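You operate a simulated robot arm through the tools that you are given. There is no shell and no other tool. Be economical: measure what you need, move in short steps, check, and stop when the job is done.

The job below is to be done with a simulated robot arm. You get a single attempt, and the scene is never put back.

TASK
Plug the lamp into the grey socket and light it.
Fine: the power strip is switched off while the plug goes in, and on again after. Leave the other plugs.

It is judged by the outcome, as a careful person would: the job done as asked, and still so three seconds after it is handed in. It fails if anything else is knocked over, pushed out of place, dropped, spilled or broken.

THE ROBOT
A 7-joint arm with a two-finger parallel gripper, fixed in place. Base frame: the origin is at the foot of the arm, x ahead of it, y to its left, z up; the work surface is at about z = 75.2. Lengths are in cm, angles in rad, forces in N, time in s.
With the tool pointing down near the work surface it reaches from about 46 to 92 cm from the base axis. Its first joint turns from -2.007 to 2.007 rad. Payload 3.91 kg.
The tool frame sits at the grasp point between the pads (the TCP): z along the fingers, y along the line on which they close. The tips reach 3 cm beyond it. Largest opening 11 cm; finger width 2, thickness 1; the body of the gripper, 4.8 by 11.2 cm, starts 5.5 cm behind the TCP.
Orientation is told as [roll, pitch, yaw] about the base's x, y, z axes, in that order, counted from this pose: with the fingers straight down and closing along the base's y, the tool's x points along the base's -x, its y along +y and its z along -z.

THE INTERFACE
- The arm moves only by the tool servo_tool. Its argument "steps" is one flat list of numbers, 6 for each row, row after row: the shift along the tool's x, y, z in cm, then the turn, a rotation vector about the tool's x, y, z in rad. In form: [dx, dy, dz, wx, wy, wz, dx, dy, dz, wx, wy, wz, ...]. A call has 1 to 20 rows; each row shifts and turns the commanded pose from where the row before left it, along the tool's axes as they then stand. "claw" is the finger opening in cm, from 0 to 11, set as the call begins (left out, the last holds). Each row takes 0.2 s and may step no farther than 5 cm and 0.15 rad from the row before; otherwise, or with a gripper value out of range, the whole call is refused. Where a pose cannot be reached the arm comes as near as it can. A force on the tool above 40 N (or 10 N above the force at the start of the call, whichever is more), or a blocked arm, ends the call early, and 0.2 s more pass. The fingers move at their own pace (about 15.3 cm/s each) and stop on an object; they squeeze with about 24 N. The grip force told is the motor's: it shows also when the fingers shut on nothing. Time passes only in rows, and 0.2 s behind the last, so rows that do not move let the fingers close. The reply holds the time, the measured pose of the TCP, the force on the tool along the base axes, the opening and the grip force, in the units named above and with some noise.
- Cameras (640 x 400 px; columns grow to the right, rows downward): "scene" is fixed at [21.97, -64.82, 151.03]; the picture's right is [0.73, -0.68, 0.00], its down [-0.47, -0.51, -0.72] and it looks along [0.49, 0.53, -0.69] (base axes); focal length 318 px, centre (320, 200). "wrist" rides on the gripper at [-3.6, 0, -5.7] in the tool frame; the picture's right is [0.00, -1.00, 0.00], its down [0.97, 0.00, -0.24] and it looks along [0.24, 0.00, 0.97] (tool axes); focal length 218 px, centre (320, 200).
- grab_frame(camera): a new picture of that camera. It takes no simulated time.
- raise_lower(by): slides the trunk up (or, below 0, down) by that many cm; the arm rides with it, the base frame stays. It gives what a move gives, with no picture.
- point_at(camera, pixels): for up to 12 pixels [column, row] of the newest picture of that camera ("zoom" is the newest enlarged one), the place [x, y, z] in the base frame of the surface seen there, good to about 0.2 cm. It takes no simulated time.
- enlarge(camera, box): a new picture of the part [left, top, right, bottom] of that camera's present view, enlarged. It takes no simulated time.
- job_done(): hands the job in; it is judged then, once.

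Go step by step. Measure first, check grasps and placings, and put right what went wrong. The budget is 80 turns and 46 pictures, counting those below and the enlarged ones. Unless the task says otherwise, let go and move clear before handing in, and close with one line.

The tools are called after "Call:" by a JSON object that holds its "method" and its "body". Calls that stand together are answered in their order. servo_tool: Moves the arm, as the interface text tells. Its arguments: {"type":"object","properties":{"steps":{"type":"array","items":{"type":"number"}},"claw":{"type":"number"}},"required":["steps"]} The other tools are called the same way: raise_lower (by) slides the trunk up or down; grab_frame (camera) takes a picture; point_at (camera, pixels) gives the place of the surface under pixels of a picture; enlarge (camera, box) takes an enlarged picture of a part of a camera's view; job_done () hands the job in.

At the start:

```text
t: 0.0
ee_pos: [63.3, -20.88, 106.97]
tcp_rot: [-0.001, 0.0, 0.0]
wrist_force: [0.0, -0.1, -0.9]
width: 11.0
grip_force: 0.1
trunk travel left (down, up): [-70.0, 29.0]
```

scene: 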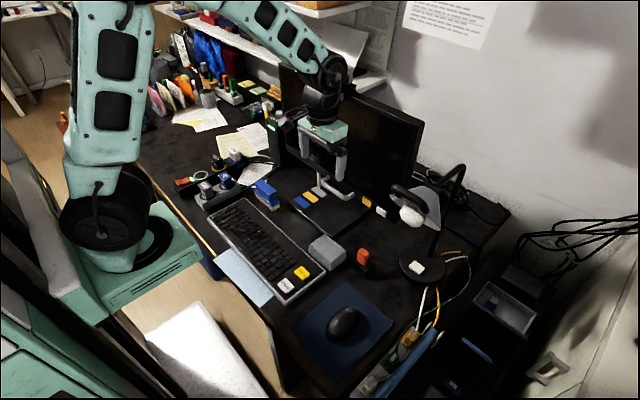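
wrist: 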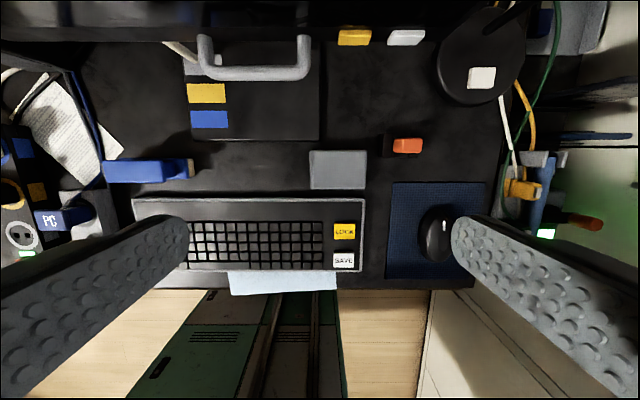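

The scene shows a desk with a power strip near (225,175), a lamp at (415,230), and an orange item at (363,257). I'll enlarge these areas to find the lamp plug, the grey socket and the switches.

Call:
{"method": "enlarge", "body": {"camera": "scene", "box": [160, 120, 300, 220]}}

Call:
{"method": "enlarge", "body": {"camera": "scene", "box": [320, 170, 520, 390]}}

Call:
{"method": "enlarge", "body": {"camera": "wrist", "box": [0, 60, 210, 290]}}

Call:
{"method": "enlarge", "body": {"camera": "wrist", "box": [430, 60, 640, 290]}}

```text
4.00 times, centred on (230, 170) of scene
```

zoom: 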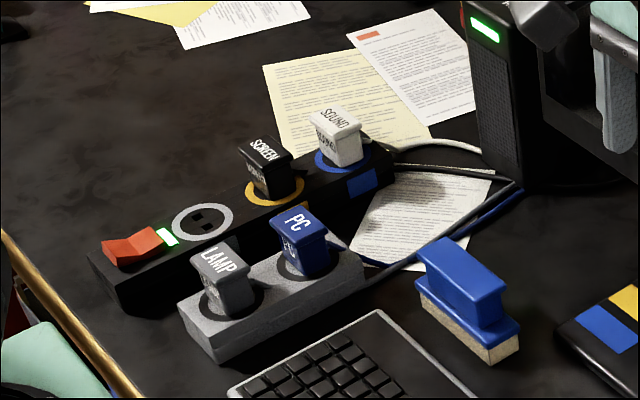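

```text
1.82 times, centred on (420, 280) of scene
```

zoom: 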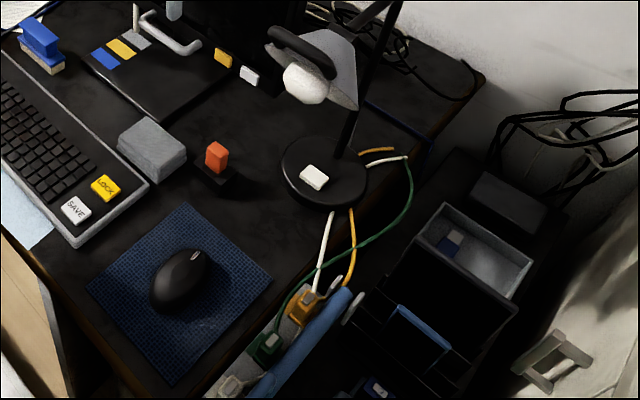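

```text
1.74 times, centred on (105, 175) of wrist
```

zoom: 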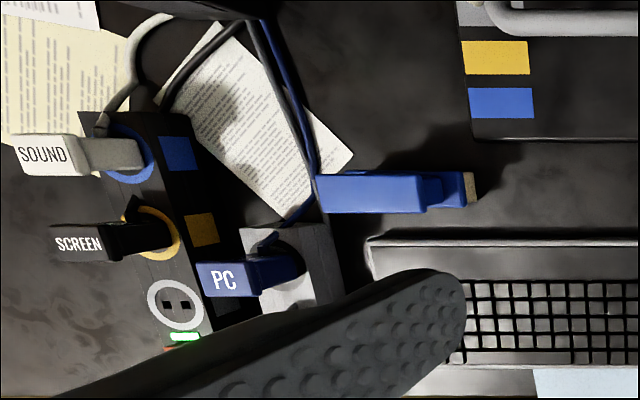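

```text
1.74 times, centred on (535, 175) of wrist
```

zoom: 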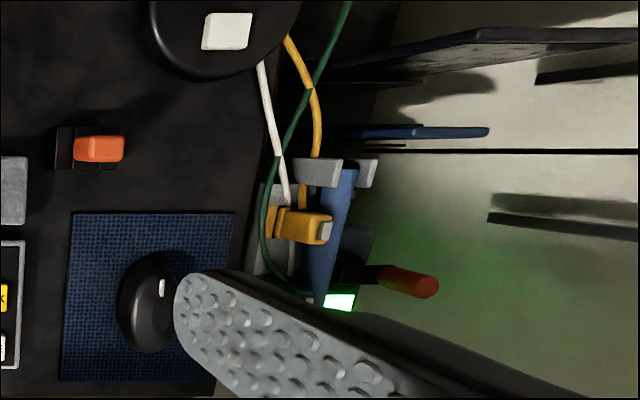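

The black strip at zoom (200,220) has a grey-ringed empty socket, a red switch and a green light. The LAMP plug sits in a separate grey block, and something like a second strip hangs at the desk's right edge. I'll look at both closer before moving.

Call:
{"method": "enlarge", "body": {"camera": "scene", "box": [360, 300, 460, 400]}}

Call:
{"method": "enlarge", "body": {"camera": "scene", "box": [175, 145, 255, 215]}}

```text
4.00 times, centred on (410, 350) of scene
```

zoom: 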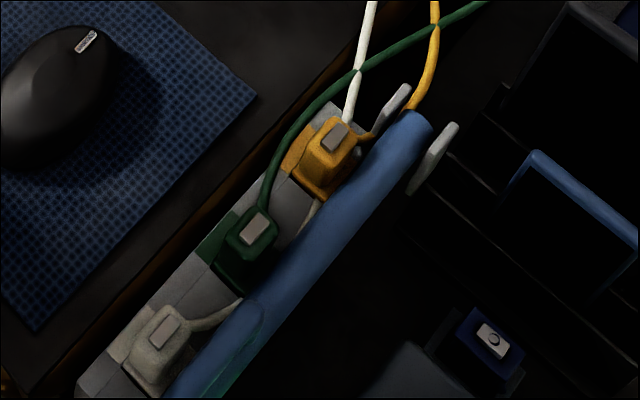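

```text
5.71 times, centred on (215, 180) of scene
```

zoom: 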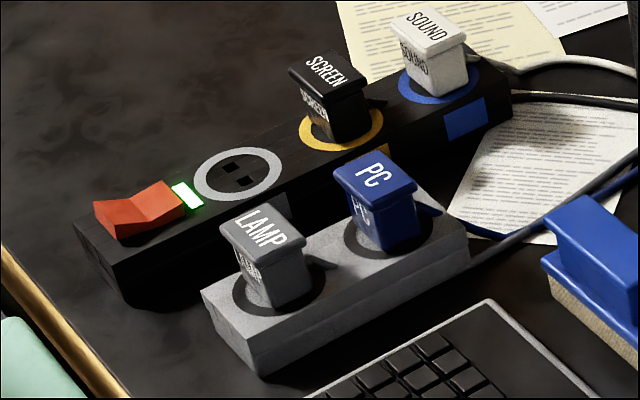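

The LAMP plug is parked in the grey block, and the grey-ringed socket sits beside the switch. I'll measure these points on the current zoom.

Call:
{"method": "point_at", "body": {"camera": "zoom", "pixels": [[265, 222], [235, 228], [290, 245], [265, 203], [238, 172], [215, 178], [262, 172], [115, 215], [165, 195], [145, 220], [375, 172], [225, 305]]}}

Call:
{"method": "point_at", "body": {"camera": "scene", "pixels": [[416, 267], [412, 264], [420, 268], [410, 217], [362, 257]]}}

```text
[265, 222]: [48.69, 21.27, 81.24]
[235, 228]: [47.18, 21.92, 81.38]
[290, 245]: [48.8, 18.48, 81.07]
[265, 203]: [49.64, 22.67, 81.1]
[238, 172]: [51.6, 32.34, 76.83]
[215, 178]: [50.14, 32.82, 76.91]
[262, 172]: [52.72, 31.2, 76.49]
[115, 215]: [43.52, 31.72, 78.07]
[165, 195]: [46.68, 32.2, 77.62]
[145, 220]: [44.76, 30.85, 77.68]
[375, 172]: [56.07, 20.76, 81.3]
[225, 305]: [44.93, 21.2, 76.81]
```

```text
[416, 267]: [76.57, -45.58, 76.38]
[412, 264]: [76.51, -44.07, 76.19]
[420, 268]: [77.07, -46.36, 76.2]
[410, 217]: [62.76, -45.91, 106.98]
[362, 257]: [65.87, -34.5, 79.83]
```

Strip top is about z 76.9 and the LAMP plug's cap top about 81.3, at roughly (48.6, 20.8). Before moving left I'll check the heights of the tower and monitor.

Call:
{"method": "point_at", "body": {"camera": "scene", "pixels": [[272, 118], [281, 127], [283, 112], [290, 75], [380, 100], [265, 195], [345, 65], [215, 100], [245, 50], [330, 80]]}}

```text
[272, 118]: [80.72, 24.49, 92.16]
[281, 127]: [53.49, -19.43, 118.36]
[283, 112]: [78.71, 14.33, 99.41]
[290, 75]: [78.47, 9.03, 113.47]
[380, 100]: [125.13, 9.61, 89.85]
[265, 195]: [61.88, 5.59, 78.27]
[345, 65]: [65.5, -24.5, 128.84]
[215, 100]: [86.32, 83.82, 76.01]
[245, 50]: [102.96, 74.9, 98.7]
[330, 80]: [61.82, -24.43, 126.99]
```

The tower and monitor are at x of about 78 or more, so the path at x 52–63 is clear. I'll move above the strip area at height.

Call:
{"method": "servo_tool", "body": {"steps": [1.2, 4.6, 0, 0, 0, 0, 1.2, 4.6, 0, 0, 0, 0, 1.2, 4.6, 0, 0, 0, 0, 1.2, 4.6, 0, 0, 0, 0, 1.2, 4.6, 0, 0, 0, 0, 1.2, 4.6, 0, 0, 0, 0, 1.2, 4.6, 0, 0, 0, 0, 1.2, 4.6, 0, 0, 0, 0, 1.2, 4.6, 0, 0, 0, 0, 1.2, 4.6, 0, 0, 0, 0, 0, 0, 4, 0, 0, 0, 0, 0, 4, 0, 0, 0, 0, 0, 0, 0, 0, 0]}}

Call:
{"method": "grab_frame", "body": {"camera": "wrist"}}

```text
t: 2.8
ee_pos: [51.25, 25.14, 98.89]
tcp_rot: [0.002, 0.0, 0.0]
wrist_force: [0.2, -0.3, -0.5]
width: 10.98
grip_force: 0.0
trunk travel left (down, up): [-70.0, 29.0]
```

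```text
37 pictures are left
```

wrist: 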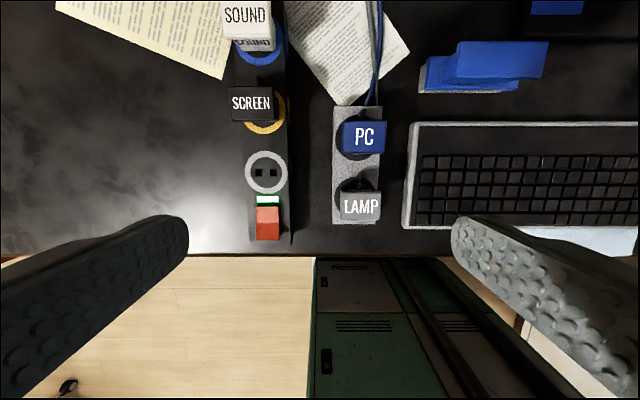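

The strip (columns 240–290) and grey block (333–380) run along x. I'll enlarge and measure socket, switch and plug geometry.

Call:
{"method": "enlarge", "body": {"camera": "wrist", "box": [225, 80, 400, 250]}}

```text
2.35 times, centred on (312, 165) of wrist
```

zoom: 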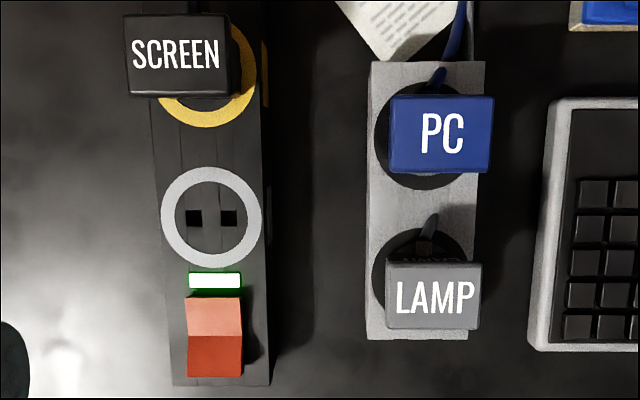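

Call:
{"method": "point_at", "body": {"camera": "zoom", "pixels": [[391, 268], [476, 268], [391, 324], [474, 324], [433, 296], [194, 217], [228, 217], [165, 217], [258, 217], [212, 262], [214, 318], [214, 358]]}}

Call:
{"method": "point_at", "body": {"camera": "zoom", "pixels": [[395, 102], [488, 102], [395, 168], [486, 168], [378, 270], [372, 336], [464, 336], [474, 70], [376, 70], [212, 174], [212, 217], [430, 222]]}}

```text
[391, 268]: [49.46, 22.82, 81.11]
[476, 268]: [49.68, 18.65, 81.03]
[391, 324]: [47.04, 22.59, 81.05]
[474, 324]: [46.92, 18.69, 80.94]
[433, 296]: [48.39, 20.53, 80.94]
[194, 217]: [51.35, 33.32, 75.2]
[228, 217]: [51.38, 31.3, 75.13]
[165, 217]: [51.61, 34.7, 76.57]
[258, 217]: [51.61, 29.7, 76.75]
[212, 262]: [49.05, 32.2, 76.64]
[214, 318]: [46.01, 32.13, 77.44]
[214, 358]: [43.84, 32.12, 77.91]
```

```text
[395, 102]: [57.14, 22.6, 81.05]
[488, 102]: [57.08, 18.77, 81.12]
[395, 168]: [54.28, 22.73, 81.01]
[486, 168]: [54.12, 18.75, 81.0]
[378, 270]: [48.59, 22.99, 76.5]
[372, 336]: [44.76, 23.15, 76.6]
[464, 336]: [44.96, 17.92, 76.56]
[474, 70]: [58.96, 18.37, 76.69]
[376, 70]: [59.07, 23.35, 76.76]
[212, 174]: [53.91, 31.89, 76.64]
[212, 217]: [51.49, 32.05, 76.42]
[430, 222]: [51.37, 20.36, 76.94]
```

The grey socket centre is about (51.5, 32.2). The LAMP cap spans x 47–49.6, y 18.6–22.8, with its top at 81.1. The rocker's near end at (43.7, 32.1) is raised at 78, so I'll close the fingers and hover over it.

Call:
{"method": "servo_tool", "body": {"steps": [2, 1.75, 3, 0, 0, 0, 2, 1.75, 3, 0, 0, 0, 2, 1.75, 3, 0, 0, 0, 1.85, 1.71, 3, 0, 0, 0, 0, 0, 1.9, 0, 0, 0, 0, 0, 0, 0, 0, 0], "claw": 0}}

Call:
{"method": "enlarge", "body": {"camera": "scene", "box": [165, 120, 265, 220]}}

```text
t: 4.2
ee_pos: [43.47, 32.35, 85.16]
tcp_rot: [0.002, 0.001, 0.0]
wrist_force: [0.6, -0.1, 0.6]
width: 0.01
grip_force: 24.4
trunk travel left (down, up): [-70.0, 29.0]
```

```text
4.00 times, centred on (215, 170) of scene
```

zoom: 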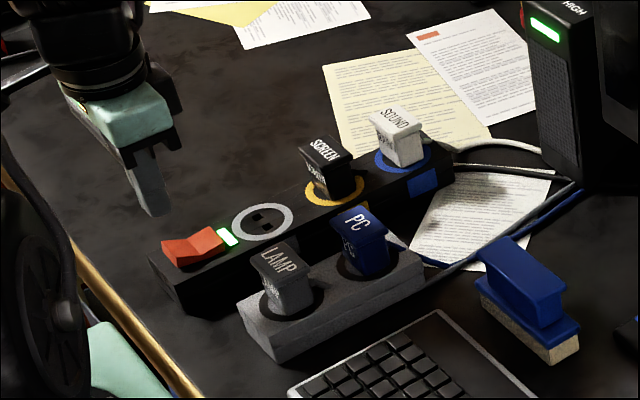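

The tip is over the rocker's near end with the light still green. I'll press down in small steps.

Call:
{"method": "servo_tool", "body": {"steps": [0, -0.2, 2, 0, 0, 0, 0, 0, 1.5, 0, 0, 0, 0, 0, 0.4, 0, 0, 0, 0, 0, 0.3, 0, 0, 0, 0, 0, 0.3, 0, 0, 0, 0, 0, 0.3, 0, 0, 0]}}

Call:
{"method": "enlarge", "body": {"camera": "scene", "box": [165, 120, 265, 220]}}

```text
t: 5.6
ee_pos: [43.45, 31.99, 80.52]
tcp_rot: [0.003, -0.002, 0.001]
wrist_force: [0.0, -7.5, 31.2]
width: 0.01
grip_force: 24.3
trunk travel left (down, up): [-70.0, 29.0]
```

```text
4.00 times, centred on (215, 170) of scene
```

zoom: 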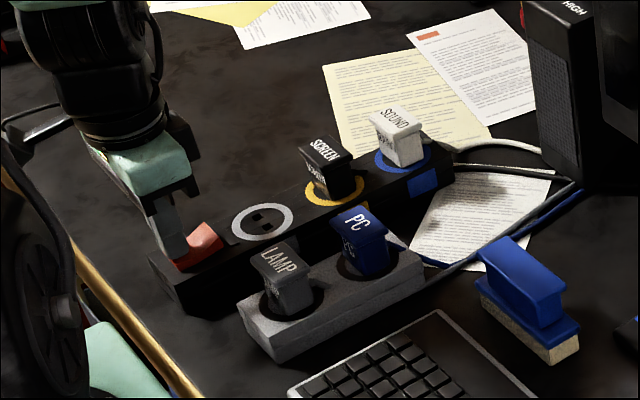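

The indicator light is off and the rocker has tipped. I'll rise clear.

Call:
{"method": "servo_tool", "body": {"steps": [0, 0, -3, 0, 0, 0, 0, 0, -5, 0, 0, 0, -1.6, -3.8, 0, 0, 0, 0, -1.6, -3.8, 0, 0, 0, 0, -1.65, -3.7, 0, 0, 0, 0, 0, 0, 0, 0, 0, 0]}}

Call:
{"method": "servo_tool", "body": {"steps": [0, 0, 0, 0, 0, 0, 0, 0, 0, 0, 0, 0], "claw": 7}}

Call:
{"method": "grab_frame", "body": {"camera": "wrist"}}

```text
t: 7.0
ee_pos: [48.35, 20.66, 88.09]
tcp_rot: [0.0, 0.001, 0.0]
wrist_force: [0.5, -0.6, -0.3]
width: 0.01
grip_force: 23.9
trunk travel left (down, up): [-70.0, 29.0]
```

```text
t: 7.6
ee_pos: [48.3, 20.72, 88.19]
tcp_rot: [0.001, -0.001, -0.001]
wrist_force: [0.1, 0.5, 1.0]
width: 7.0
grip_force: 0.1
trunk travel left (down, up): [-70.0, 29.0]
```

```text
33 pictures are left
```

wrist: 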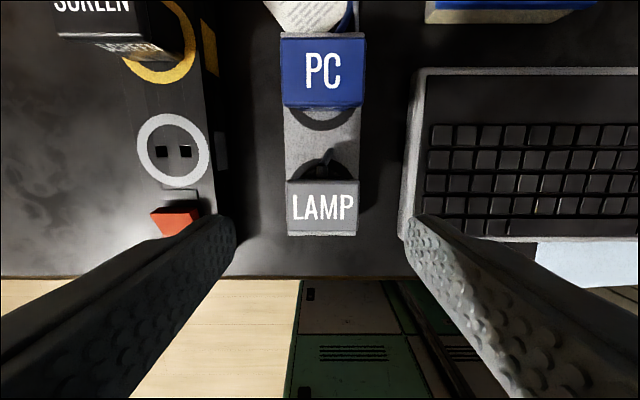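

The cap is centred between the fingers (column 322), with the keyboard clear to the right. I'll re-measure the cap and the rings for a precise offset.

Call:
{"method": "point_at", "body": {"camera": "wrist", "pixels": [[290, 184], [356, 184], [290, 230], [355, 230], [161, 152], [185, 152], [173, 118], [173, 184], [140, 150], [206, 150], [406, 200]]}}

```text
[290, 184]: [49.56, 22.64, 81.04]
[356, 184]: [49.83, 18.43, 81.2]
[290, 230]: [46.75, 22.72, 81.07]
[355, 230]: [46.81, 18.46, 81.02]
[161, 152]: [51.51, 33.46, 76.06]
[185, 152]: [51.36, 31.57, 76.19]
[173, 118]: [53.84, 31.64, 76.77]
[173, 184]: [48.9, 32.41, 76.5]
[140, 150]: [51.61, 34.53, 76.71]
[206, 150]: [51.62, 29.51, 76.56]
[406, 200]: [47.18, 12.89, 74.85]
```

Cap centre is (48.25, 20.6). I'll descend to TCP z about 80.3, which keeps the tips above the block top, then close.

Call:
{"method": "servo_tool", "body": {"steps": [0, -0.1, 3, 0, 0, 0, 0, 0, 3, 0, 0, 0, 0, 0, 1.0, 0, 0, 0, 0, 0, 0.85, 0, 0, 0, 0, 0, 0, 0, 0, 0]}}

Call:
{"method": "servo_tool", "body": {"steps": [0, 0, 0, 0, 0, 0, 0, 0, 0, 0, 0, 0, 0, 0, 0, 0, 0, 0], "claw": 3}}

Call:
{"method": "enlarge", "body": {"camera": "scene", "box": [165, 120, 265, 220]}}

```text
t: 8.8
ee_pos: [48.39, 20.53, 80.3]
tcp_rot: [0.0, 0.001, 0.0]
wrist_force: [0.4, -0.2, 0.8]
width: 7.01
grip_force: 0.1
trunk travel left (down, up): [-70.0, 29.0]
```

```text
t: 9.6
ee_pos: [48.37, 20.66, 80.34]
tcp_rot: [0.001, -0.001, 0.0]
wrist_force: [-0.7, 1.0, -0.4]
width: 4.51
grip_force: 24.0
trunk travel left (down, up): [-70.0, 29.0]
```

```text
4.00 times, centred on (215, 170) of scene
```

zoom: 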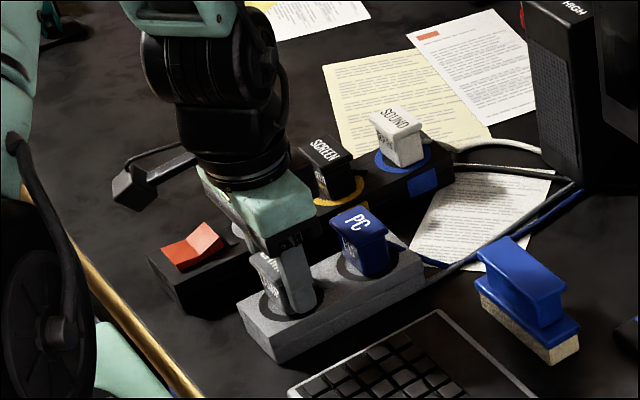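

The fingers are closed on the cap (4.5 cm, 24 N). I'll pull straight up slowly.

Call:
{"method": "servo_tool", "body": {"steps": [0, 0, -0.4, 0, 0, 0, 0, 0, -0.4, 0, 0, 0, 0, 0, -0.6, 0, 0, 0, 0, 0, -0.8, 0, 0, 0, 0, 0, -1, 0, 0, 0, 0, 0, -1.5, 0, 0, 0, 0, 0, 0, 0, 0, 0]}}

Call:
{"method": "enlarge", "body": {"camera": "scene", "box": [165, 120, 265, 220]}}

Call:
{"method": "grab_frame", "body": {"camera": "wrist"}}

```text
t: 11.2
ee_pos: [48.3, 20.55, 85.1]
tcp_rot: [0.0, 0.0, 0.001]
wrist_force: [-1.0, -0.3, 0.0]
width: 4.52
grip_force: 24.3
trunk travel left (down, up): [-70.0, 29.0]
```

```text
4.00 times, centred on (215, 170) of scene
```

zoom: 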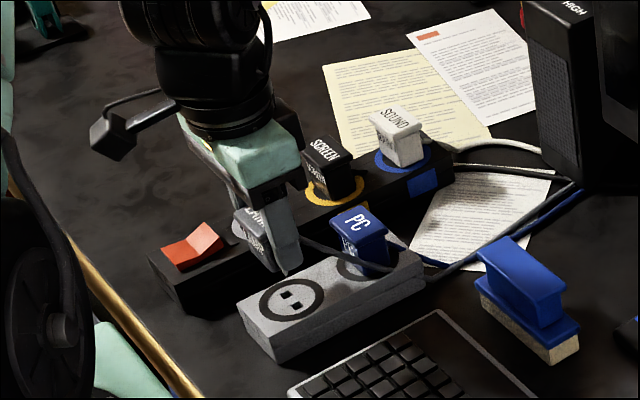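

```text
30 pictures are left
```

wrist: 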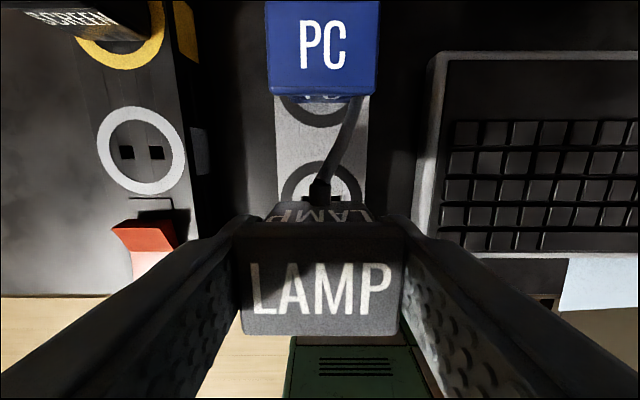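

The plug is out and the block and PC plug stayed put. Now the empty block socket is visible too, so I can compare its hole positions with the grey socket's.

Call:
{"method": "point_at", "body": {"camera": "wrist", "pixels": [[126, 153], [156, 153], [97, 150], [186, 150], [141, 107], [141, 194], [246, 242], [396, 242], [244, 330], [394, 330]]}}

Call:
{"method": "enlarge", "body": {"camera": "scene", "box": [205, 155, 265, 205]}}

```text
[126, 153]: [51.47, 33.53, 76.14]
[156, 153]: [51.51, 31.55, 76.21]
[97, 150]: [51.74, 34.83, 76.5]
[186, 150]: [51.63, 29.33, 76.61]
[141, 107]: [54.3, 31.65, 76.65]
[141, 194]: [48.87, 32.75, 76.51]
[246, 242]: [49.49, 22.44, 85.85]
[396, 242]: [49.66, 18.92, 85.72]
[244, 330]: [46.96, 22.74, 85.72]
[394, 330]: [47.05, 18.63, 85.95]
```

```text
8.00 times, centred on (235, 180) of scene
```

zoom: 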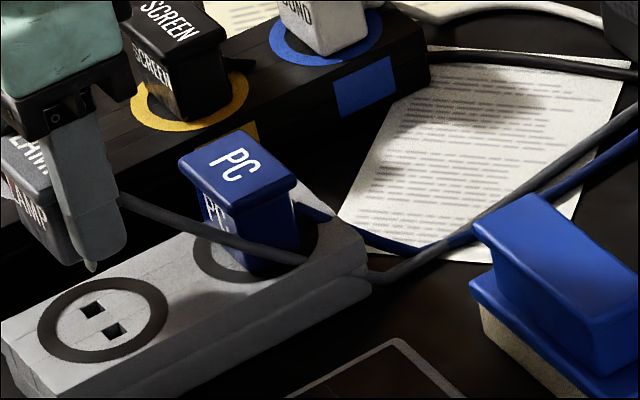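

Call:
{"method": "point_at", "body": {"camera": "zoom", "pixels": [[92, 309], [115, 331], [40, 325], [166, 312], [104, 278], [102, 362]]}}

Call:
{"method": "enlarge", "body": {"camera": "scene", "box": [200, 160, 250, 200]}}

```text
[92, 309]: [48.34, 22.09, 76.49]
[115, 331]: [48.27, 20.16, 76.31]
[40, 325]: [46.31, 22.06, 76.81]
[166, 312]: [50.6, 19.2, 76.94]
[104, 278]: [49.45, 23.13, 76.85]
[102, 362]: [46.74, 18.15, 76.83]
```

```text
10.00 times, centred on (225, 180) of scene
```

zoom: 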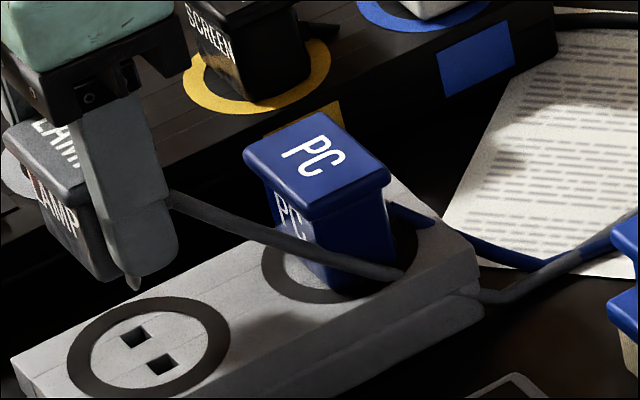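

Block ring centre is (48.4, 20.65) and the grey socket ring is (51.5, 32.1), a shift of (+3.1, +11.5). I'll move y first and then x, to stay clear of the PC plug.

Call:
{"method": "servo_tool", "body": {"steps": [0, 0, -1.5, 0, 0, 0, 0, 2.3, 0, 0, 0, 0, 0, 2.3, 0, 0, 0, 0, 0, 2.3, 0, 0, 0, 0, 0, 2.3, 0, 0, 0, 0, -1, 2.3, 0, 0, 0, 0, -1, 0, 0, 0, 0, 0, -1.1, 0, 0, 0, 0, 0, 0, 0, 0, 0, 0, 0, 0, 0, 0, 0, 0, 0]}}

Call:
{"method": "grab_frame", "body": {"camera": "wrist"}}

Call:
{"method": "enlarge", "body": {"camera": "scene", "box": [175, 130, 255, 200]}}

```text
t: 13.4
ee_pos: [51.36, 32.15, 86.62]
tcp_rot: [0.002, -0.001, 0.0]
wrist_force: [-0.2, -0.2, 0.0]
width: 4.51
grip_force: 24.1
trunk travel left (down, up): [-70.0, 29.0]
```

```text
27 pictures are left
```

wrist: 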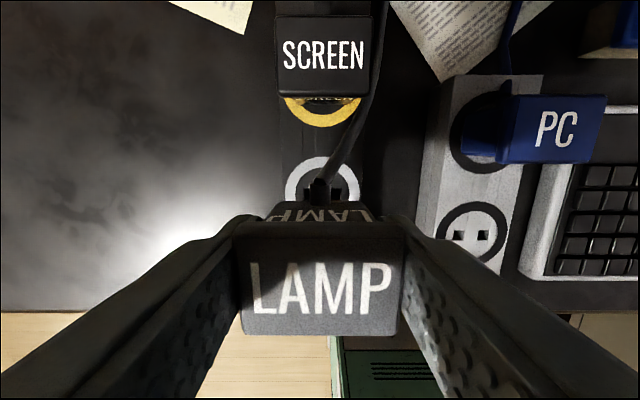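

```text
5.71 times, centred on (215, 165) of scene
```

zoom: 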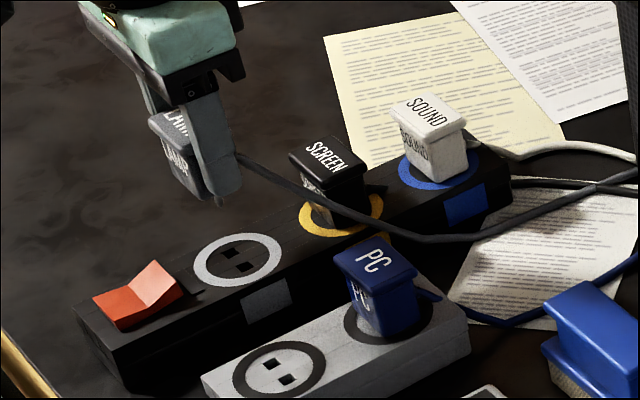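

The plug is over the grey socket: ring columns 285–360 centre on about 322, the same offset as over the old socket. I'll check x by measuring both rings with the same camera.

Call:
{"method": "point_at", "body": {"camera": "zoom", "pixels": [[193, 270], [282, 248], [244, 234], [228, 285], [231, 254], [245, 267], [234, 376], [326, 362], [300, 343], [272, 398], [270, 365], [287, 379]]}}

Call:
{"method": "point_at", "body": {"camera": "wrist", "pixels": [[322, 159], [288, 185], [357, 185], [470, 203], [458, 235], [484, 235], [442, 232], [503, 232], [308, 190], [336, 190]]}}

```text
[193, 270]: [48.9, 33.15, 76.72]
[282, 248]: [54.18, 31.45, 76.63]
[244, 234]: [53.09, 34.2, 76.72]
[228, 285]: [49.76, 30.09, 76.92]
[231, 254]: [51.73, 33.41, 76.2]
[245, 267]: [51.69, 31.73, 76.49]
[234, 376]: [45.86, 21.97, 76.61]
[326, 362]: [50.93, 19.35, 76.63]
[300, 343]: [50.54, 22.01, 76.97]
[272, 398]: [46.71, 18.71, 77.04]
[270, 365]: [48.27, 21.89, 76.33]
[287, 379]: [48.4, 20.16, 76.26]
```

```text
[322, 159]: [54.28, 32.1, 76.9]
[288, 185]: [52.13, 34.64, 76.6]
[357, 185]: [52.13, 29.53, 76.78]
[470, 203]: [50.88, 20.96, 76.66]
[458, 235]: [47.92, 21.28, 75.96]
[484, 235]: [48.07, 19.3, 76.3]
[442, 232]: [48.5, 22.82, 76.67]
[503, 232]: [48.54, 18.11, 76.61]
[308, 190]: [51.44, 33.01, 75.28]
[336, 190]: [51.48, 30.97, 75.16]
```

Hole-to-hole shift averages (3.3, 11.6), so I'll correct by +0.2 in x and +0.1 in y and lower until the pins are just above the socket.

Call:
{"method": "servo_tool", "body": {"steps": [-0.2, 0.1, 0, 0, 0, 0, 0, 0, 2, 0, 0, 0, 0, 0, 1.7, 0, 0, 0, 0, 0, 0, 0, 0, 0, 0, 0, 0, 0, 0, 0]}}

Call:
{"method": "enlarge", "body": {"camera": "scene", "box": [185, 145, 235, 185]}}

```text
t: 14.6
ee_pos: [51.62, 32.17, 82.87]
tcp_rot: [0.0, -0.001, 0.0]
wrist_force: [-0.3, 0.3, -0.6]
width: 4.54
grip_force: 24.1
trunk travel left (down, up): [-70.0, 29.0]
```

```text
10.00 times, centred on (210, 165) of scene
```

zoom: 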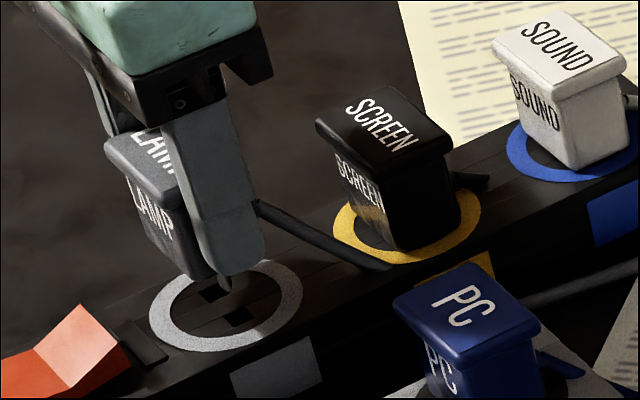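

The visible pin tip at (225,288) hovers just above the right hole at (238,316). I'll zoom in tighter to judge the remaining offset.

Call:
{"method": "enlarge", "body": {"camera": "scene", "box": [192, 165, 218, 182]}}

Call:
{"method": "grab_frame", "body": {"camera": "wrist"}}

```text
16.00 times, centred on (205, 174) of scene
```

zoom: 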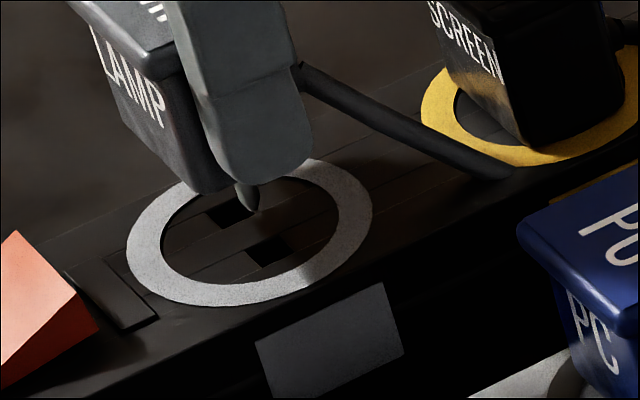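

```text
23 pictures are left
```

wrist: 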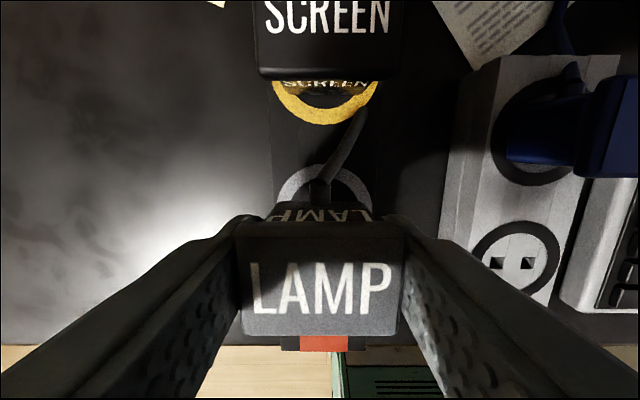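

After allowing for perspective, the pin is within about 0.1 cm of the hole. I'll lower gently in small steps and watch the force.

Call:
{"method": "servo_tool", "body": {"steps": [0, -0.07, 0.4, 0, 0, 0, 0, 0, 0.3, 0, 0, 0, 0, 0, 0.2, 0, 0, 0, 0, 0, 0.2, 0, 0, 0, 0, 0, 0.2, 0, 0, 0, 0, 0, 0, 0, 0, 0]}}

Call:
{"method": "enlarge", "body": {"camera": "scene", "box": [192, 165, 218, 182]}}

```text
t: 16.0
ee_pos: [51.55, 32.08, 81.7]
tcp_rot: [0.0, 0.0, 0.0]
wrist_force: [-0.5, 0.2, -0.1]
width: 4.56
grip_force: 24.5
trunk travel left (down, up): [-70.0, 29.0]
```

```text
16.00 times, centred on (205, 174) of scene
```

zoom: 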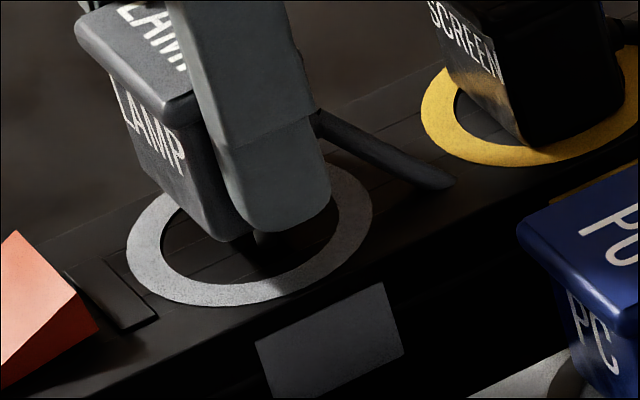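

There's no contact force yet and the pin is lined up with the hole at (262,245). I'll keep lowering towards the seated height of about 80.3.

Call:
{"method": "servo_tool", "body": {"steps": [0, 0, 0.2, 0, 0, 0, 0, 0, 0.2, 0, 0, 0, 0, 0, 0.2, 0, 0, 0, 0, 0, 0.2, 0, 0, 0, 0, 0, 0.2, 0, 0, 0, 0, 0, 0.2, 0, 0, 0, 0, 0, 0.15, 0, 0, 0, 0, 0, 0, 0, 0, 0]}}

Call:
{"method": "enlarge", "body": {"camera": "scene", "box": [185, 145, 235, 185]}}

```text
t: 17.8
ee_pos: [51.56, 32.14, 80.24]
tcp_rot: [0.002, 0.001, -0.001]
wrist_force: [-2.1, -2.7, 17.3]
width: 4.51
grip_force: 24.4
trunk travel left (down, up): [-70.0, 29.0]
```

```text
10.00 times, centred on (210, 165) of scene
```

zoom: 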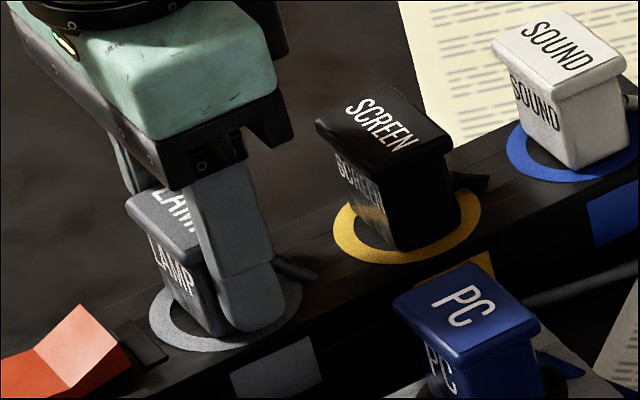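

The plug reads z 80.24 with 17 N, the same as its old seated height. I'll open, rise and check how it sits.

Call:
{"method": "servo_tool", "body": {"steps": [0, 0, 0, 0, 0, 0, 0, 0, 0, 0, 0, 0], "claw": 6.5}}

Call:
{"method": "servo_tool", "body": {"steps": [0, 0, -3, 0, 0, 0, 0, 0, -5, 0, 0, 0, 0, 0, 0, 0, 0, 0]}}

Call:
{"method": "grab_frame", "body": {"camera": "wrist"}}

Call:
{"method": "enlarge", "body": {"camera": "scene", "box": [175, 130, 255, 200]}}

```text
t: 18.4
ee_pos: [51.72, 32.14, 80.15]
tcp_rot: [0.001, 0.001, -0.001]
wrist_force: [-0.1, 0.2, -0.7]
width: 6.48
grip_force: 0.1
trunk travel left (down, up): [-70.0, 29.0]
```

```text
t: 19.2
ee_pos: [51.65, 32.14, 88.33]
tcp_rot: [0.0, -0.001, 0.002]
wrist_force: [0.2, -0.1, 0.5]
width: 6.48
grip_force: 0.1
trunk travel left (down, up): [-70.0, 29.0]
```

```text
20 pictures are left
```

wrist: 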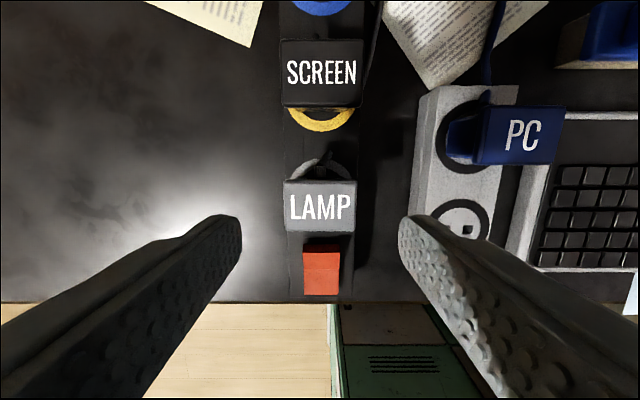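

```text
5.71 times, centred on (215, 165) of scene
```

zoom: 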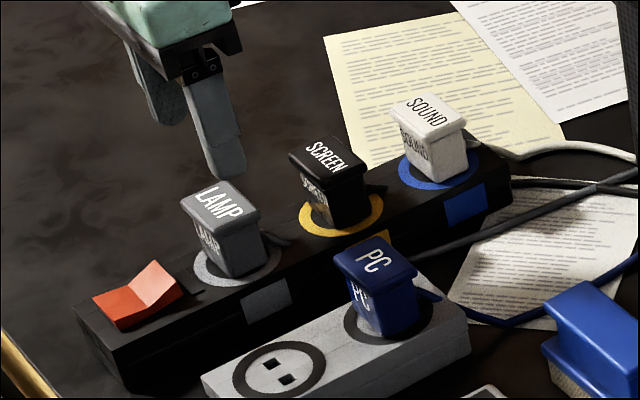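

Call:
{"method": "point_at", "body": {"camera": "zoom", "pixels": [[220, 205], [205, 205], [245, 212], [330, 158], [430, 110], [158, 270], [150, 285], [115, 305], [178, 290]]}}

Call:
{"method": "point_at", "body": {"camera": "wrist", "pixels": [[322, 250], [322, 260], [322, 275], [322, 288], [322, 200], [322, 75]]}}

```text
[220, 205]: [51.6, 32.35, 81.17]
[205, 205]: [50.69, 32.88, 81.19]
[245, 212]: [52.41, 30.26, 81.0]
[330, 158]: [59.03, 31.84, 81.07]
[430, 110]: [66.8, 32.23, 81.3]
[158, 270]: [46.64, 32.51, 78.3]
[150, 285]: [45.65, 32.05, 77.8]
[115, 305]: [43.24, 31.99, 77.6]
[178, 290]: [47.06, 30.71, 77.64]
```

```text
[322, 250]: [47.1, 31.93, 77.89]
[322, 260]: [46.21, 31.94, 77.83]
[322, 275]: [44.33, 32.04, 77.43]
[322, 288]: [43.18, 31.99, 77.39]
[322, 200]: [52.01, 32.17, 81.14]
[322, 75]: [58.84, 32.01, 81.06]
```

The LAMP cap top is 81.15, level with SCREEN and SOUND, so it's seated. Next I'll close the fingers and press the rocker's raised far end at (46.4, 32.0).

Call:
{"method": "servo_tool", "body": {"steps": [2.6, -0.1, 0, 0, 0, 0, 2.6, 0, 0, 0, 0, 0, 0, 0, 0, 0, 0, 0, 0, 0, 3, 0, 0, 0, 0, 0, 2.5, 0, 0, 0, 0, 0, 0, 0, 0, 0], "claw": 0}}

Call:
{"method": "servo_tool", "body": {"steps": [0, 0, 0.8, 0, 0, 0, 0, 0, 0.4, 0, 0, 0, 0, 0, 0.3, 0, 0, 0, 0, 0, 0.3, 0, 0, 0, 0, 0, 0.3, 0, 0, 0, 0, 0, 0.3, 0, 0, 0]}}

Call:
{"method": "enlarge", "body": {"camera": "scene", "box": [165, 120, 265, 220]}}

```text
t: 20.6
ee_pos: [46.49, 32.02, 82.79]
tcp_rot: [0.001, 0.0, -0.001]
wrist_force: [0.0, 1.4, -0.4]
width: 0.0
grip_force: 23.9
trunk travel left (down, up): [-70.0, 29.0]
```

```text
t: 22.0
ee_pos: [46.46, 32.06, 80.48]
tcp_rot: [0.0, 0.0, -0.002]
wrist_force: [-2.9, -4.8, 20.9]
width: 0.02
grip_force: 24.4
trunk travel left (down, up): [-70.0, 29.0]
```

```text
4.00 times, centred on (215, 170) of scene
```

zoom: 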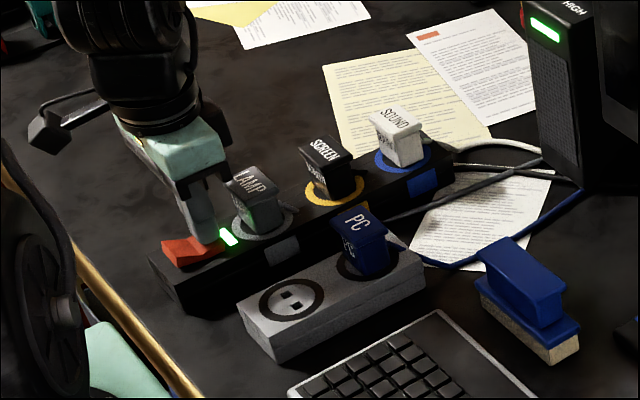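

The strip light is green again and so is the tower's. I'll rise clear and look at the lamp.

Call:
{"method": "servo_tool", "body": {"steps": [0, 0, -3, 0, 0, 0, 0, 0, -5, 0, 0, 0, 0, 0, -5, 0, 0, 0, 0, 0, -5, 0, 0, 0, 0, 0, 0, 0, 0, 0]}}

Call:
{"method": "grab_frame", "body": {"camera": "scene"}}

```text
t: 23.2
ee_pos: [46.46, 31.96, 98.36]
tcp_rot: [0.001, 0.0, 0.0]
wrist_force: [0.4, -0.1, -0.7]
width: 0.01
grip_force: 24.0
trunk travel left (down, up): [-70.0, 29.0]
```

```text
17 pictures are left
```

scene: 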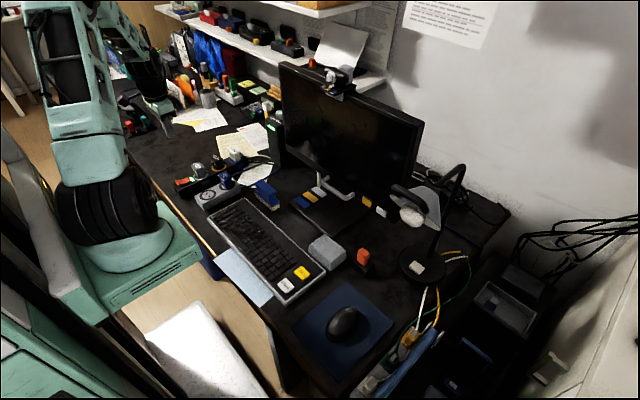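

The strip is on but the lamp bulb at (410,215) isn't lit. The white button on the lamp base at (417,267) is probably its switch; I'll enlarge it.

Call:
{"method": "enlarge", "body": {"camera": "scene", "box": [340, 170, 480, 300]}}

Call:
{"method": "enlarge", "body": {"camera": "scene", "box": [390, 245, 445, 290]}}

```text
3.08 times, centred on (410, 235) of scene
```

zoom: 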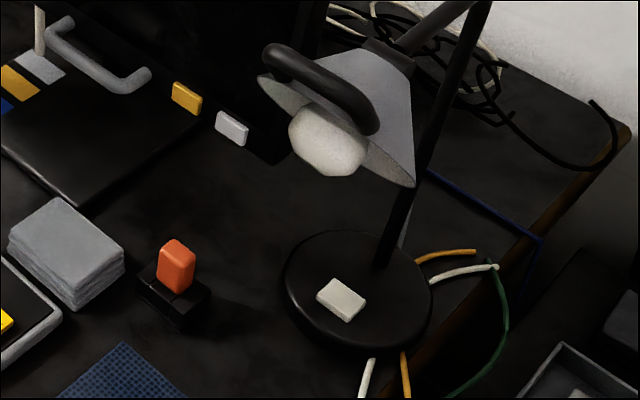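

```text
8.89 times, centred on (418, 268) of scene
```

zoom: 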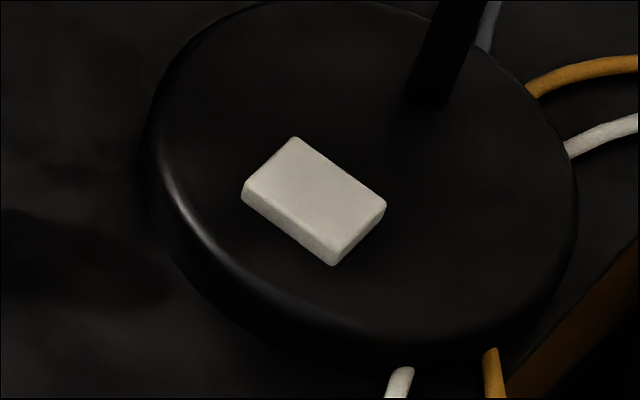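

Nothing else looks like a lamp switch. Before reaching, I'll measure the button and the lamp head, shade and pole, since they overhang the button.

Call:
{"method": "point_at", "body": {"camera": "zoom", "pixels": [[295, 145], [250, 182], [380, 205], [335, 245], [315, 198], [200, 240], [435, 90], [430, 300]]}}

Call:
{"method": "point_at", "body": {"camera": "scene", "pixels": [[397, 188], [410, 198], [421, 207], [425, 188], [438, 200], [441, 228], [412, 218], [440, 215], [455, 180], [464, 168], [433, 245], [395, 193]]}}

```text
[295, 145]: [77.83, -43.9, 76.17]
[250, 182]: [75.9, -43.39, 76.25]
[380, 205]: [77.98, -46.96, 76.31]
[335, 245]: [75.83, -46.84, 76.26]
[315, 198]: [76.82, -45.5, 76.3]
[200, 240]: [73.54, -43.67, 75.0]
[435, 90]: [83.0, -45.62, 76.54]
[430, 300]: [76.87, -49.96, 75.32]
```

```text
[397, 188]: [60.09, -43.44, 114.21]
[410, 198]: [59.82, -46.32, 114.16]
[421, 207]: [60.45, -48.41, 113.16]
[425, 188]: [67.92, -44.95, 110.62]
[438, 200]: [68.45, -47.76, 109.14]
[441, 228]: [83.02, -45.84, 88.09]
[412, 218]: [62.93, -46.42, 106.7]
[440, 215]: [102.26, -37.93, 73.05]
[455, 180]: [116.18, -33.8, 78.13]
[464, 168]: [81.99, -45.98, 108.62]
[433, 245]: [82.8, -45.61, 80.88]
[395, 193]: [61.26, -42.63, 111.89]
```

Button centre is (76.9, -45.3), top z 76.3, and it lies under the lamp head (x 60–70, z 104+) and in front of the pole (83, -45.7). I'd tilt in from the +y side, so I need to know where the monitor's right edge is.

Call:
{"method": "point_at", "body": {"camera": "scene", "pixels": [[421, 124], [418, 130], [402, 185], [398, 180], [405, 160], [370, 175], [350, 95], [345, 190], [381, 211], [366, 202], [362, 248], [335, 92]]}}

Call:
{"method": "enlarge", "body": {"camera": "scene", "box": [270, 50, 480, 280]}}

```text
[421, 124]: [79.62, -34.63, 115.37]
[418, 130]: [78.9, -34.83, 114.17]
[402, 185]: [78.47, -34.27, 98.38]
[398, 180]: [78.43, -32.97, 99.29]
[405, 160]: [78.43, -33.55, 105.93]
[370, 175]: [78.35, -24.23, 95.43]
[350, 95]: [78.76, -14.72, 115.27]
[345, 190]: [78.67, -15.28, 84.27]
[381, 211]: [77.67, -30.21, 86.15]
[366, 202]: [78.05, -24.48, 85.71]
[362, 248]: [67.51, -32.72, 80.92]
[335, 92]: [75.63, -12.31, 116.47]
```

```text
1.74 times, centred on (375, 165) of scene
```

zoom: 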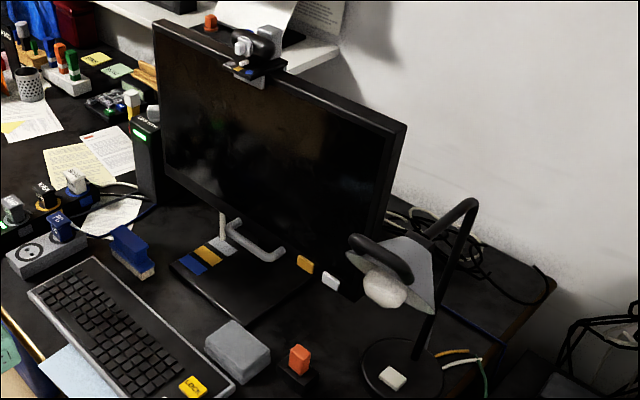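

The monitor face is at x≈78.4 and reaches y=-35, so a sideways tilt would hit it. I'll come in from the robot's side instead, tilted about 0.9 rad and yawed about -0.6, passing below and left of the lamp head. First I'll travel across and yaw.

Call:
{"method": "servo_tool", "body": {"steps": [-1.19, -4.69, 0, 0, 0, 0, -1.19, -4.69, 0, 0, 0, 0, -1.19, -4.69, 0, 0, 0, 0, -1.19, -4.69, 0, 0, 0, 0, -1.19, -4.69, 0, 0, 0, 0, -1.19, -4.69, 0, 0, 0, 0, -1.19, -4.69, 0, 0, 0, 0, -1.19, -4.69, 0, 0, 0, 0, -1.19, -4.69, 0, 0, 0, 0, -1.19, -4.69, 0, 0, 0, 0, -1.19, -4.69, 0, 0, 0, 0, -1.19, -4.69, 0, 0, 0, 0, -1.19, -4.69, 0, 0, 0, 0, 0, 0, 0, 0, 0, 0.15, 0, 0, 0, 0, 0, 0.15, 0, 0, 0, 0, 0, 0.15, 0, 0, 0, 0, 0, 0.15, 0, 0, 0, 0, 0, 0]}}

Call:
{"method": "grab_frame", "body": {"camera": "scene"}}

```text
t: 27.0
ee_pos: [61.83, -28.94, 98.28]
tcp_rot: [0.001, -0.001, -0.601]
wrist_force: [-1.5, 0.4, -0.6]
width: 0.0
grip_force: 24.1
trunk travel left (down, up): [-70.0, 29.0]
```

```text
13 pictures are left
```

scene: 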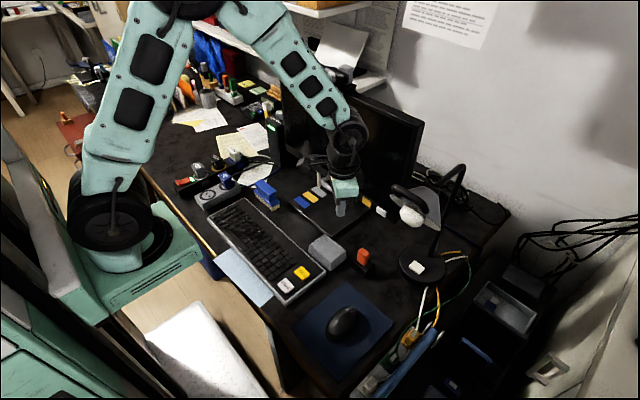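

Yaw reads -0.60 and the arm is clear of the lamp. Next I'll tilt forward by 0.9 rad.

Call:
{"method": "servo_tool", "body": {"steps": [0, 0, 0, 0, -0.15, 0, 0, 0, 0, 0, -0.15, 0, 0, 0, 0, 0, -0.15, 0, 0, 0, 0, 0, -0.15, 0, 0, 0, 0, 0, -0.15, 0, 0, 0, 0, 0, -0.15, 0, 0, 0, 0, 0, 0, 0]}}

Call:
{"method": "grab_frame", "body": {"camera": "scene"}}

```text
t: 28.6
ee_pos: [62.25, -29.09, 98.29]
tcp_rot: [-0.001, -0.898, -0.601]
wrist_force: [0.6, -0.1, -0.5]
width: 0.0
grip_force: 23.8
out of reach, approached as far as the arm can: row 6
trunk travel left (down, up): [-70.0, 29.0]
```

```text
12 pictures are left
```

scene: 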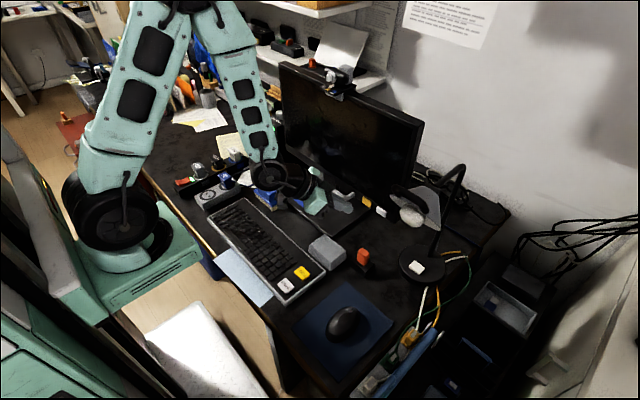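

The tilt is in place. I'll advance along the tool axis to hover about 4 cm above the button.

Call:
{"method": "servo_tool", "body": {"steps": [0, -0.857, 4.1, 0, 0, 0, 0, -0.857, 4.1, 0, 0, 0, 0, -0.857, 4.1, 0, 0, 0, 0, -0.857, 4.1, 0, 0, 0, 0, -0.857, 4.1, 0, 0, 0, 0, -0.857, 4.1, 0, 0, 0, 0, 0, 0, 0, 0, 0]}}

Call:
{"method": "enlarge", "body": {"camera": "scene", "box": [280, 150, 480, 300]}}

```text
t: 30.2
ee_pos: [75.25, -44.36, 82.99]
tcp_rot: [0.0, -0.9, -0.6]
wrist_force: [0.1, -0.5, -0.3]
width: 0.02
grip_force: 24.0
trunk travel left (down, up): [-70.0, 29.0]
```

```text
2.67 times, centred on (380, 225) of scene
```

zoom: 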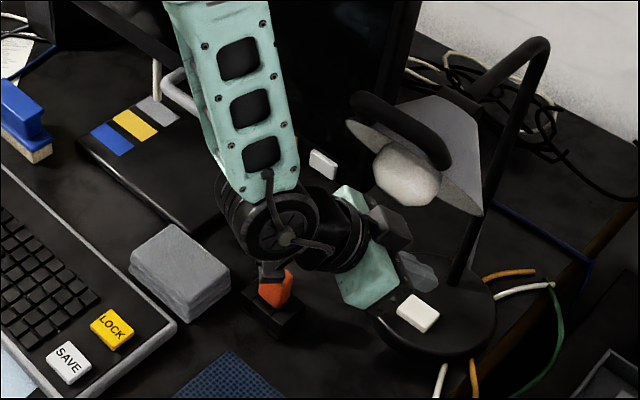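

The hand cleared the lamp head, but a wrist part at zoom (270,268) looks close to the orange item. I'll enlarge that spot before going lower.

Call:
{"method": "enlarge", "body": {"camera": "scene", "box": [345, 215, 445, 290]}}

```text
5.33 times, centred on (395, 252) of scene
```

zoom: 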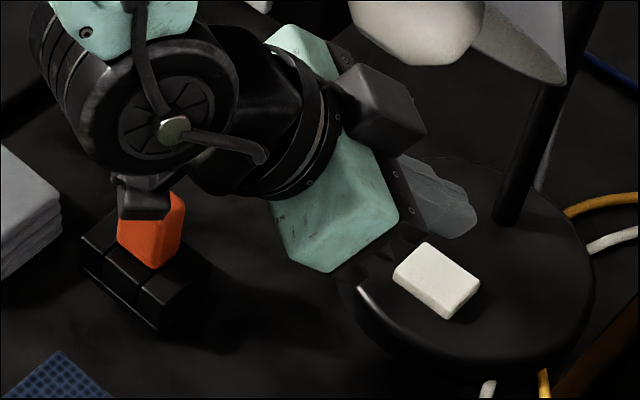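

Call:
{"method": "point_at", "body": {"camera": "zoom", "pixels": [[145, 205], [140, 188], [165, 205], [150, 240], [175, 125], [330, 225], [430, 195], [375, 105], [320, 150], [440, 50], [200, 180], [112, 150]]}}

```text
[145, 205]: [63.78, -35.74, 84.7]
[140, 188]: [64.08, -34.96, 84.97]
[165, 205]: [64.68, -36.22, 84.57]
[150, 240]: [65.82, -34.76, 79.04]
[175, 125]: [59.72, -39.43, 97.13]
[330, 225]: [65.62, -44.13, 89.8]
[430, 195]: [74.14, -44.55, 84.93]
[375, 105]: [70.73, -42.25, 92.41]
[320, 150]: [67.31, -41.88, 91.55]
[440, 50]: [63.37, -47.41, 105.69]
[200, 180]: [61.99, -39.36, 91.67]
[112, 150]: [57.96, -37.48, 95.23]
```

That wrist protrusion is at z 84.6, directly above the orange item (top ≈81), so lowering 4 cm at this tilt would hit it. I'll reduce the tilt to about 0.62 and yaw slightly further, which lifts the wrist away while still passing beside the lamp head.

Call:
{"method": "servo_tool", "body": {"steps": [0, 0, 0, 0.117, 0, 0.093, 0.587, 0, 0.467, 0, 0.14, 0, 0.517, 0, 0.544, 0, 0.14, 0, 0, 0, 0, 0, 0, 0]}}

Call:
{"method": "enlarge", "body": {"camera": "scene", "box": [335, 190, 455, 290]}}

```text
t: 31.2
ee_pos: [75.17, -44.23, 81.56]
tcp_rot: [0.001, -0.618, -0.749]
wrist_force: [-0.5, 0.2, -0.3]
width: 0.0
grip_force: 23.4
trunk travel left (down, up): [-70.0, 29.0]
```

```text
4.00 times, centred on (395, 240) of scene
```

zoom: 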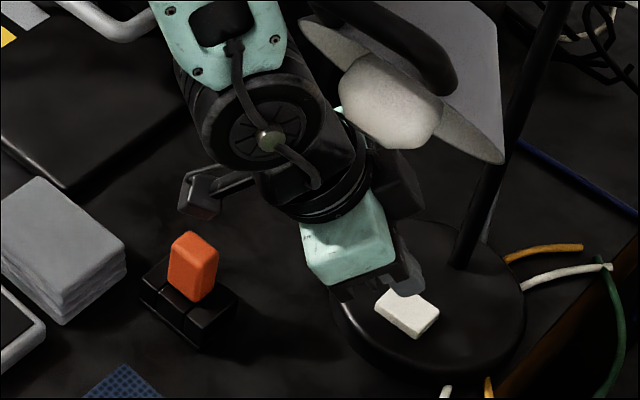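

The wrist is now clear of both the orange item and the lamp head, and the fingertips at zoom (405,280) are over the white button. I'll centre over it and press down in small steps.

Call:
{"method": "servo_tool", "body": {"steps": [-0.85, 0.35, 0.6, 0, 0, 0, 0.58, 0, 0.81, 0, 0, 0, 0.35, 0, 0.49, 0, 0, 0, 0.17, 0, 0.24, 0, 0, 0, 0.12, 0, 0.16, 0, 0, 0, 0.12, 0, 0.16, 0, 0, 0]}}

Call:
{"method": "enlarge", "body": {"camera": "scene", "box": [335, 190, 455, 290]}}

```text
t: 32.6
ee_pos: [76.26, -44.65, 79.18]
tcp_rot: [0.0, -0.621, -0.749]
wrist_force: [-0.1, 0.7, 0.1]
width: 0.0
grip_force: 24.1
trunk travel left (down, up): [-70.0, 29.0]
```

```text
4.00 times, centred on (395, 240) of scene
```

zoom: 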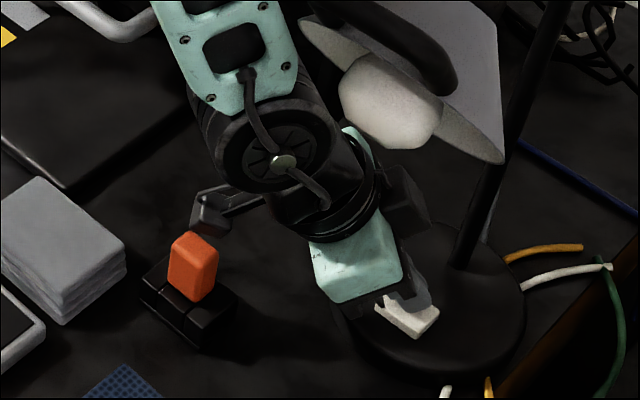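

No contact force yet, and the tips are just over the button. I'll keep pressing in 0.15 cm steps.

Call:
{"method": "servo_tool", "body": {"steps": [0.087, 0, 0.122, 0, 0, 0, 0.087, 0, 0.122, 0, 0, 0, 0.087, 0, 0.122, 0, 0, 0, 0.087, 0, 0.122, 0, 0, 0]}}

Call:
{"method": "enlarge", "body": {"camera": "scene", "box": [335, 190, 455, 290]}}

```text
t: 33.6
ee_pos: [76.25, -44.66, 78.71]
tcp_rot: [0.0, -0.621, -0.751]
wrist_force: [-0.9, 0.5, 3.4]
width: 0.02
grip_force: 24.1
trunk travel left (down, up): [-70.0, 29.0]
```

```text
4.00 times, centred on (395, 240) of scene
```

zoom: 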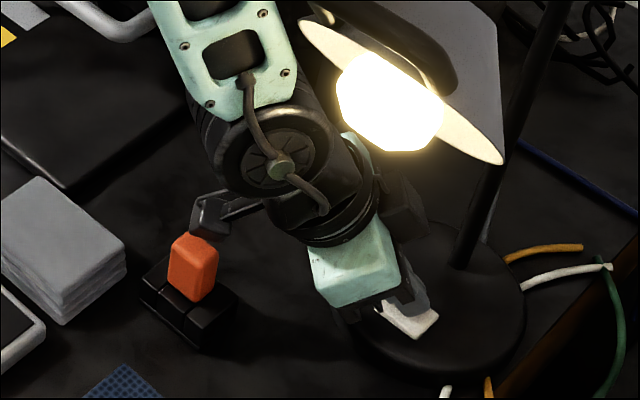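

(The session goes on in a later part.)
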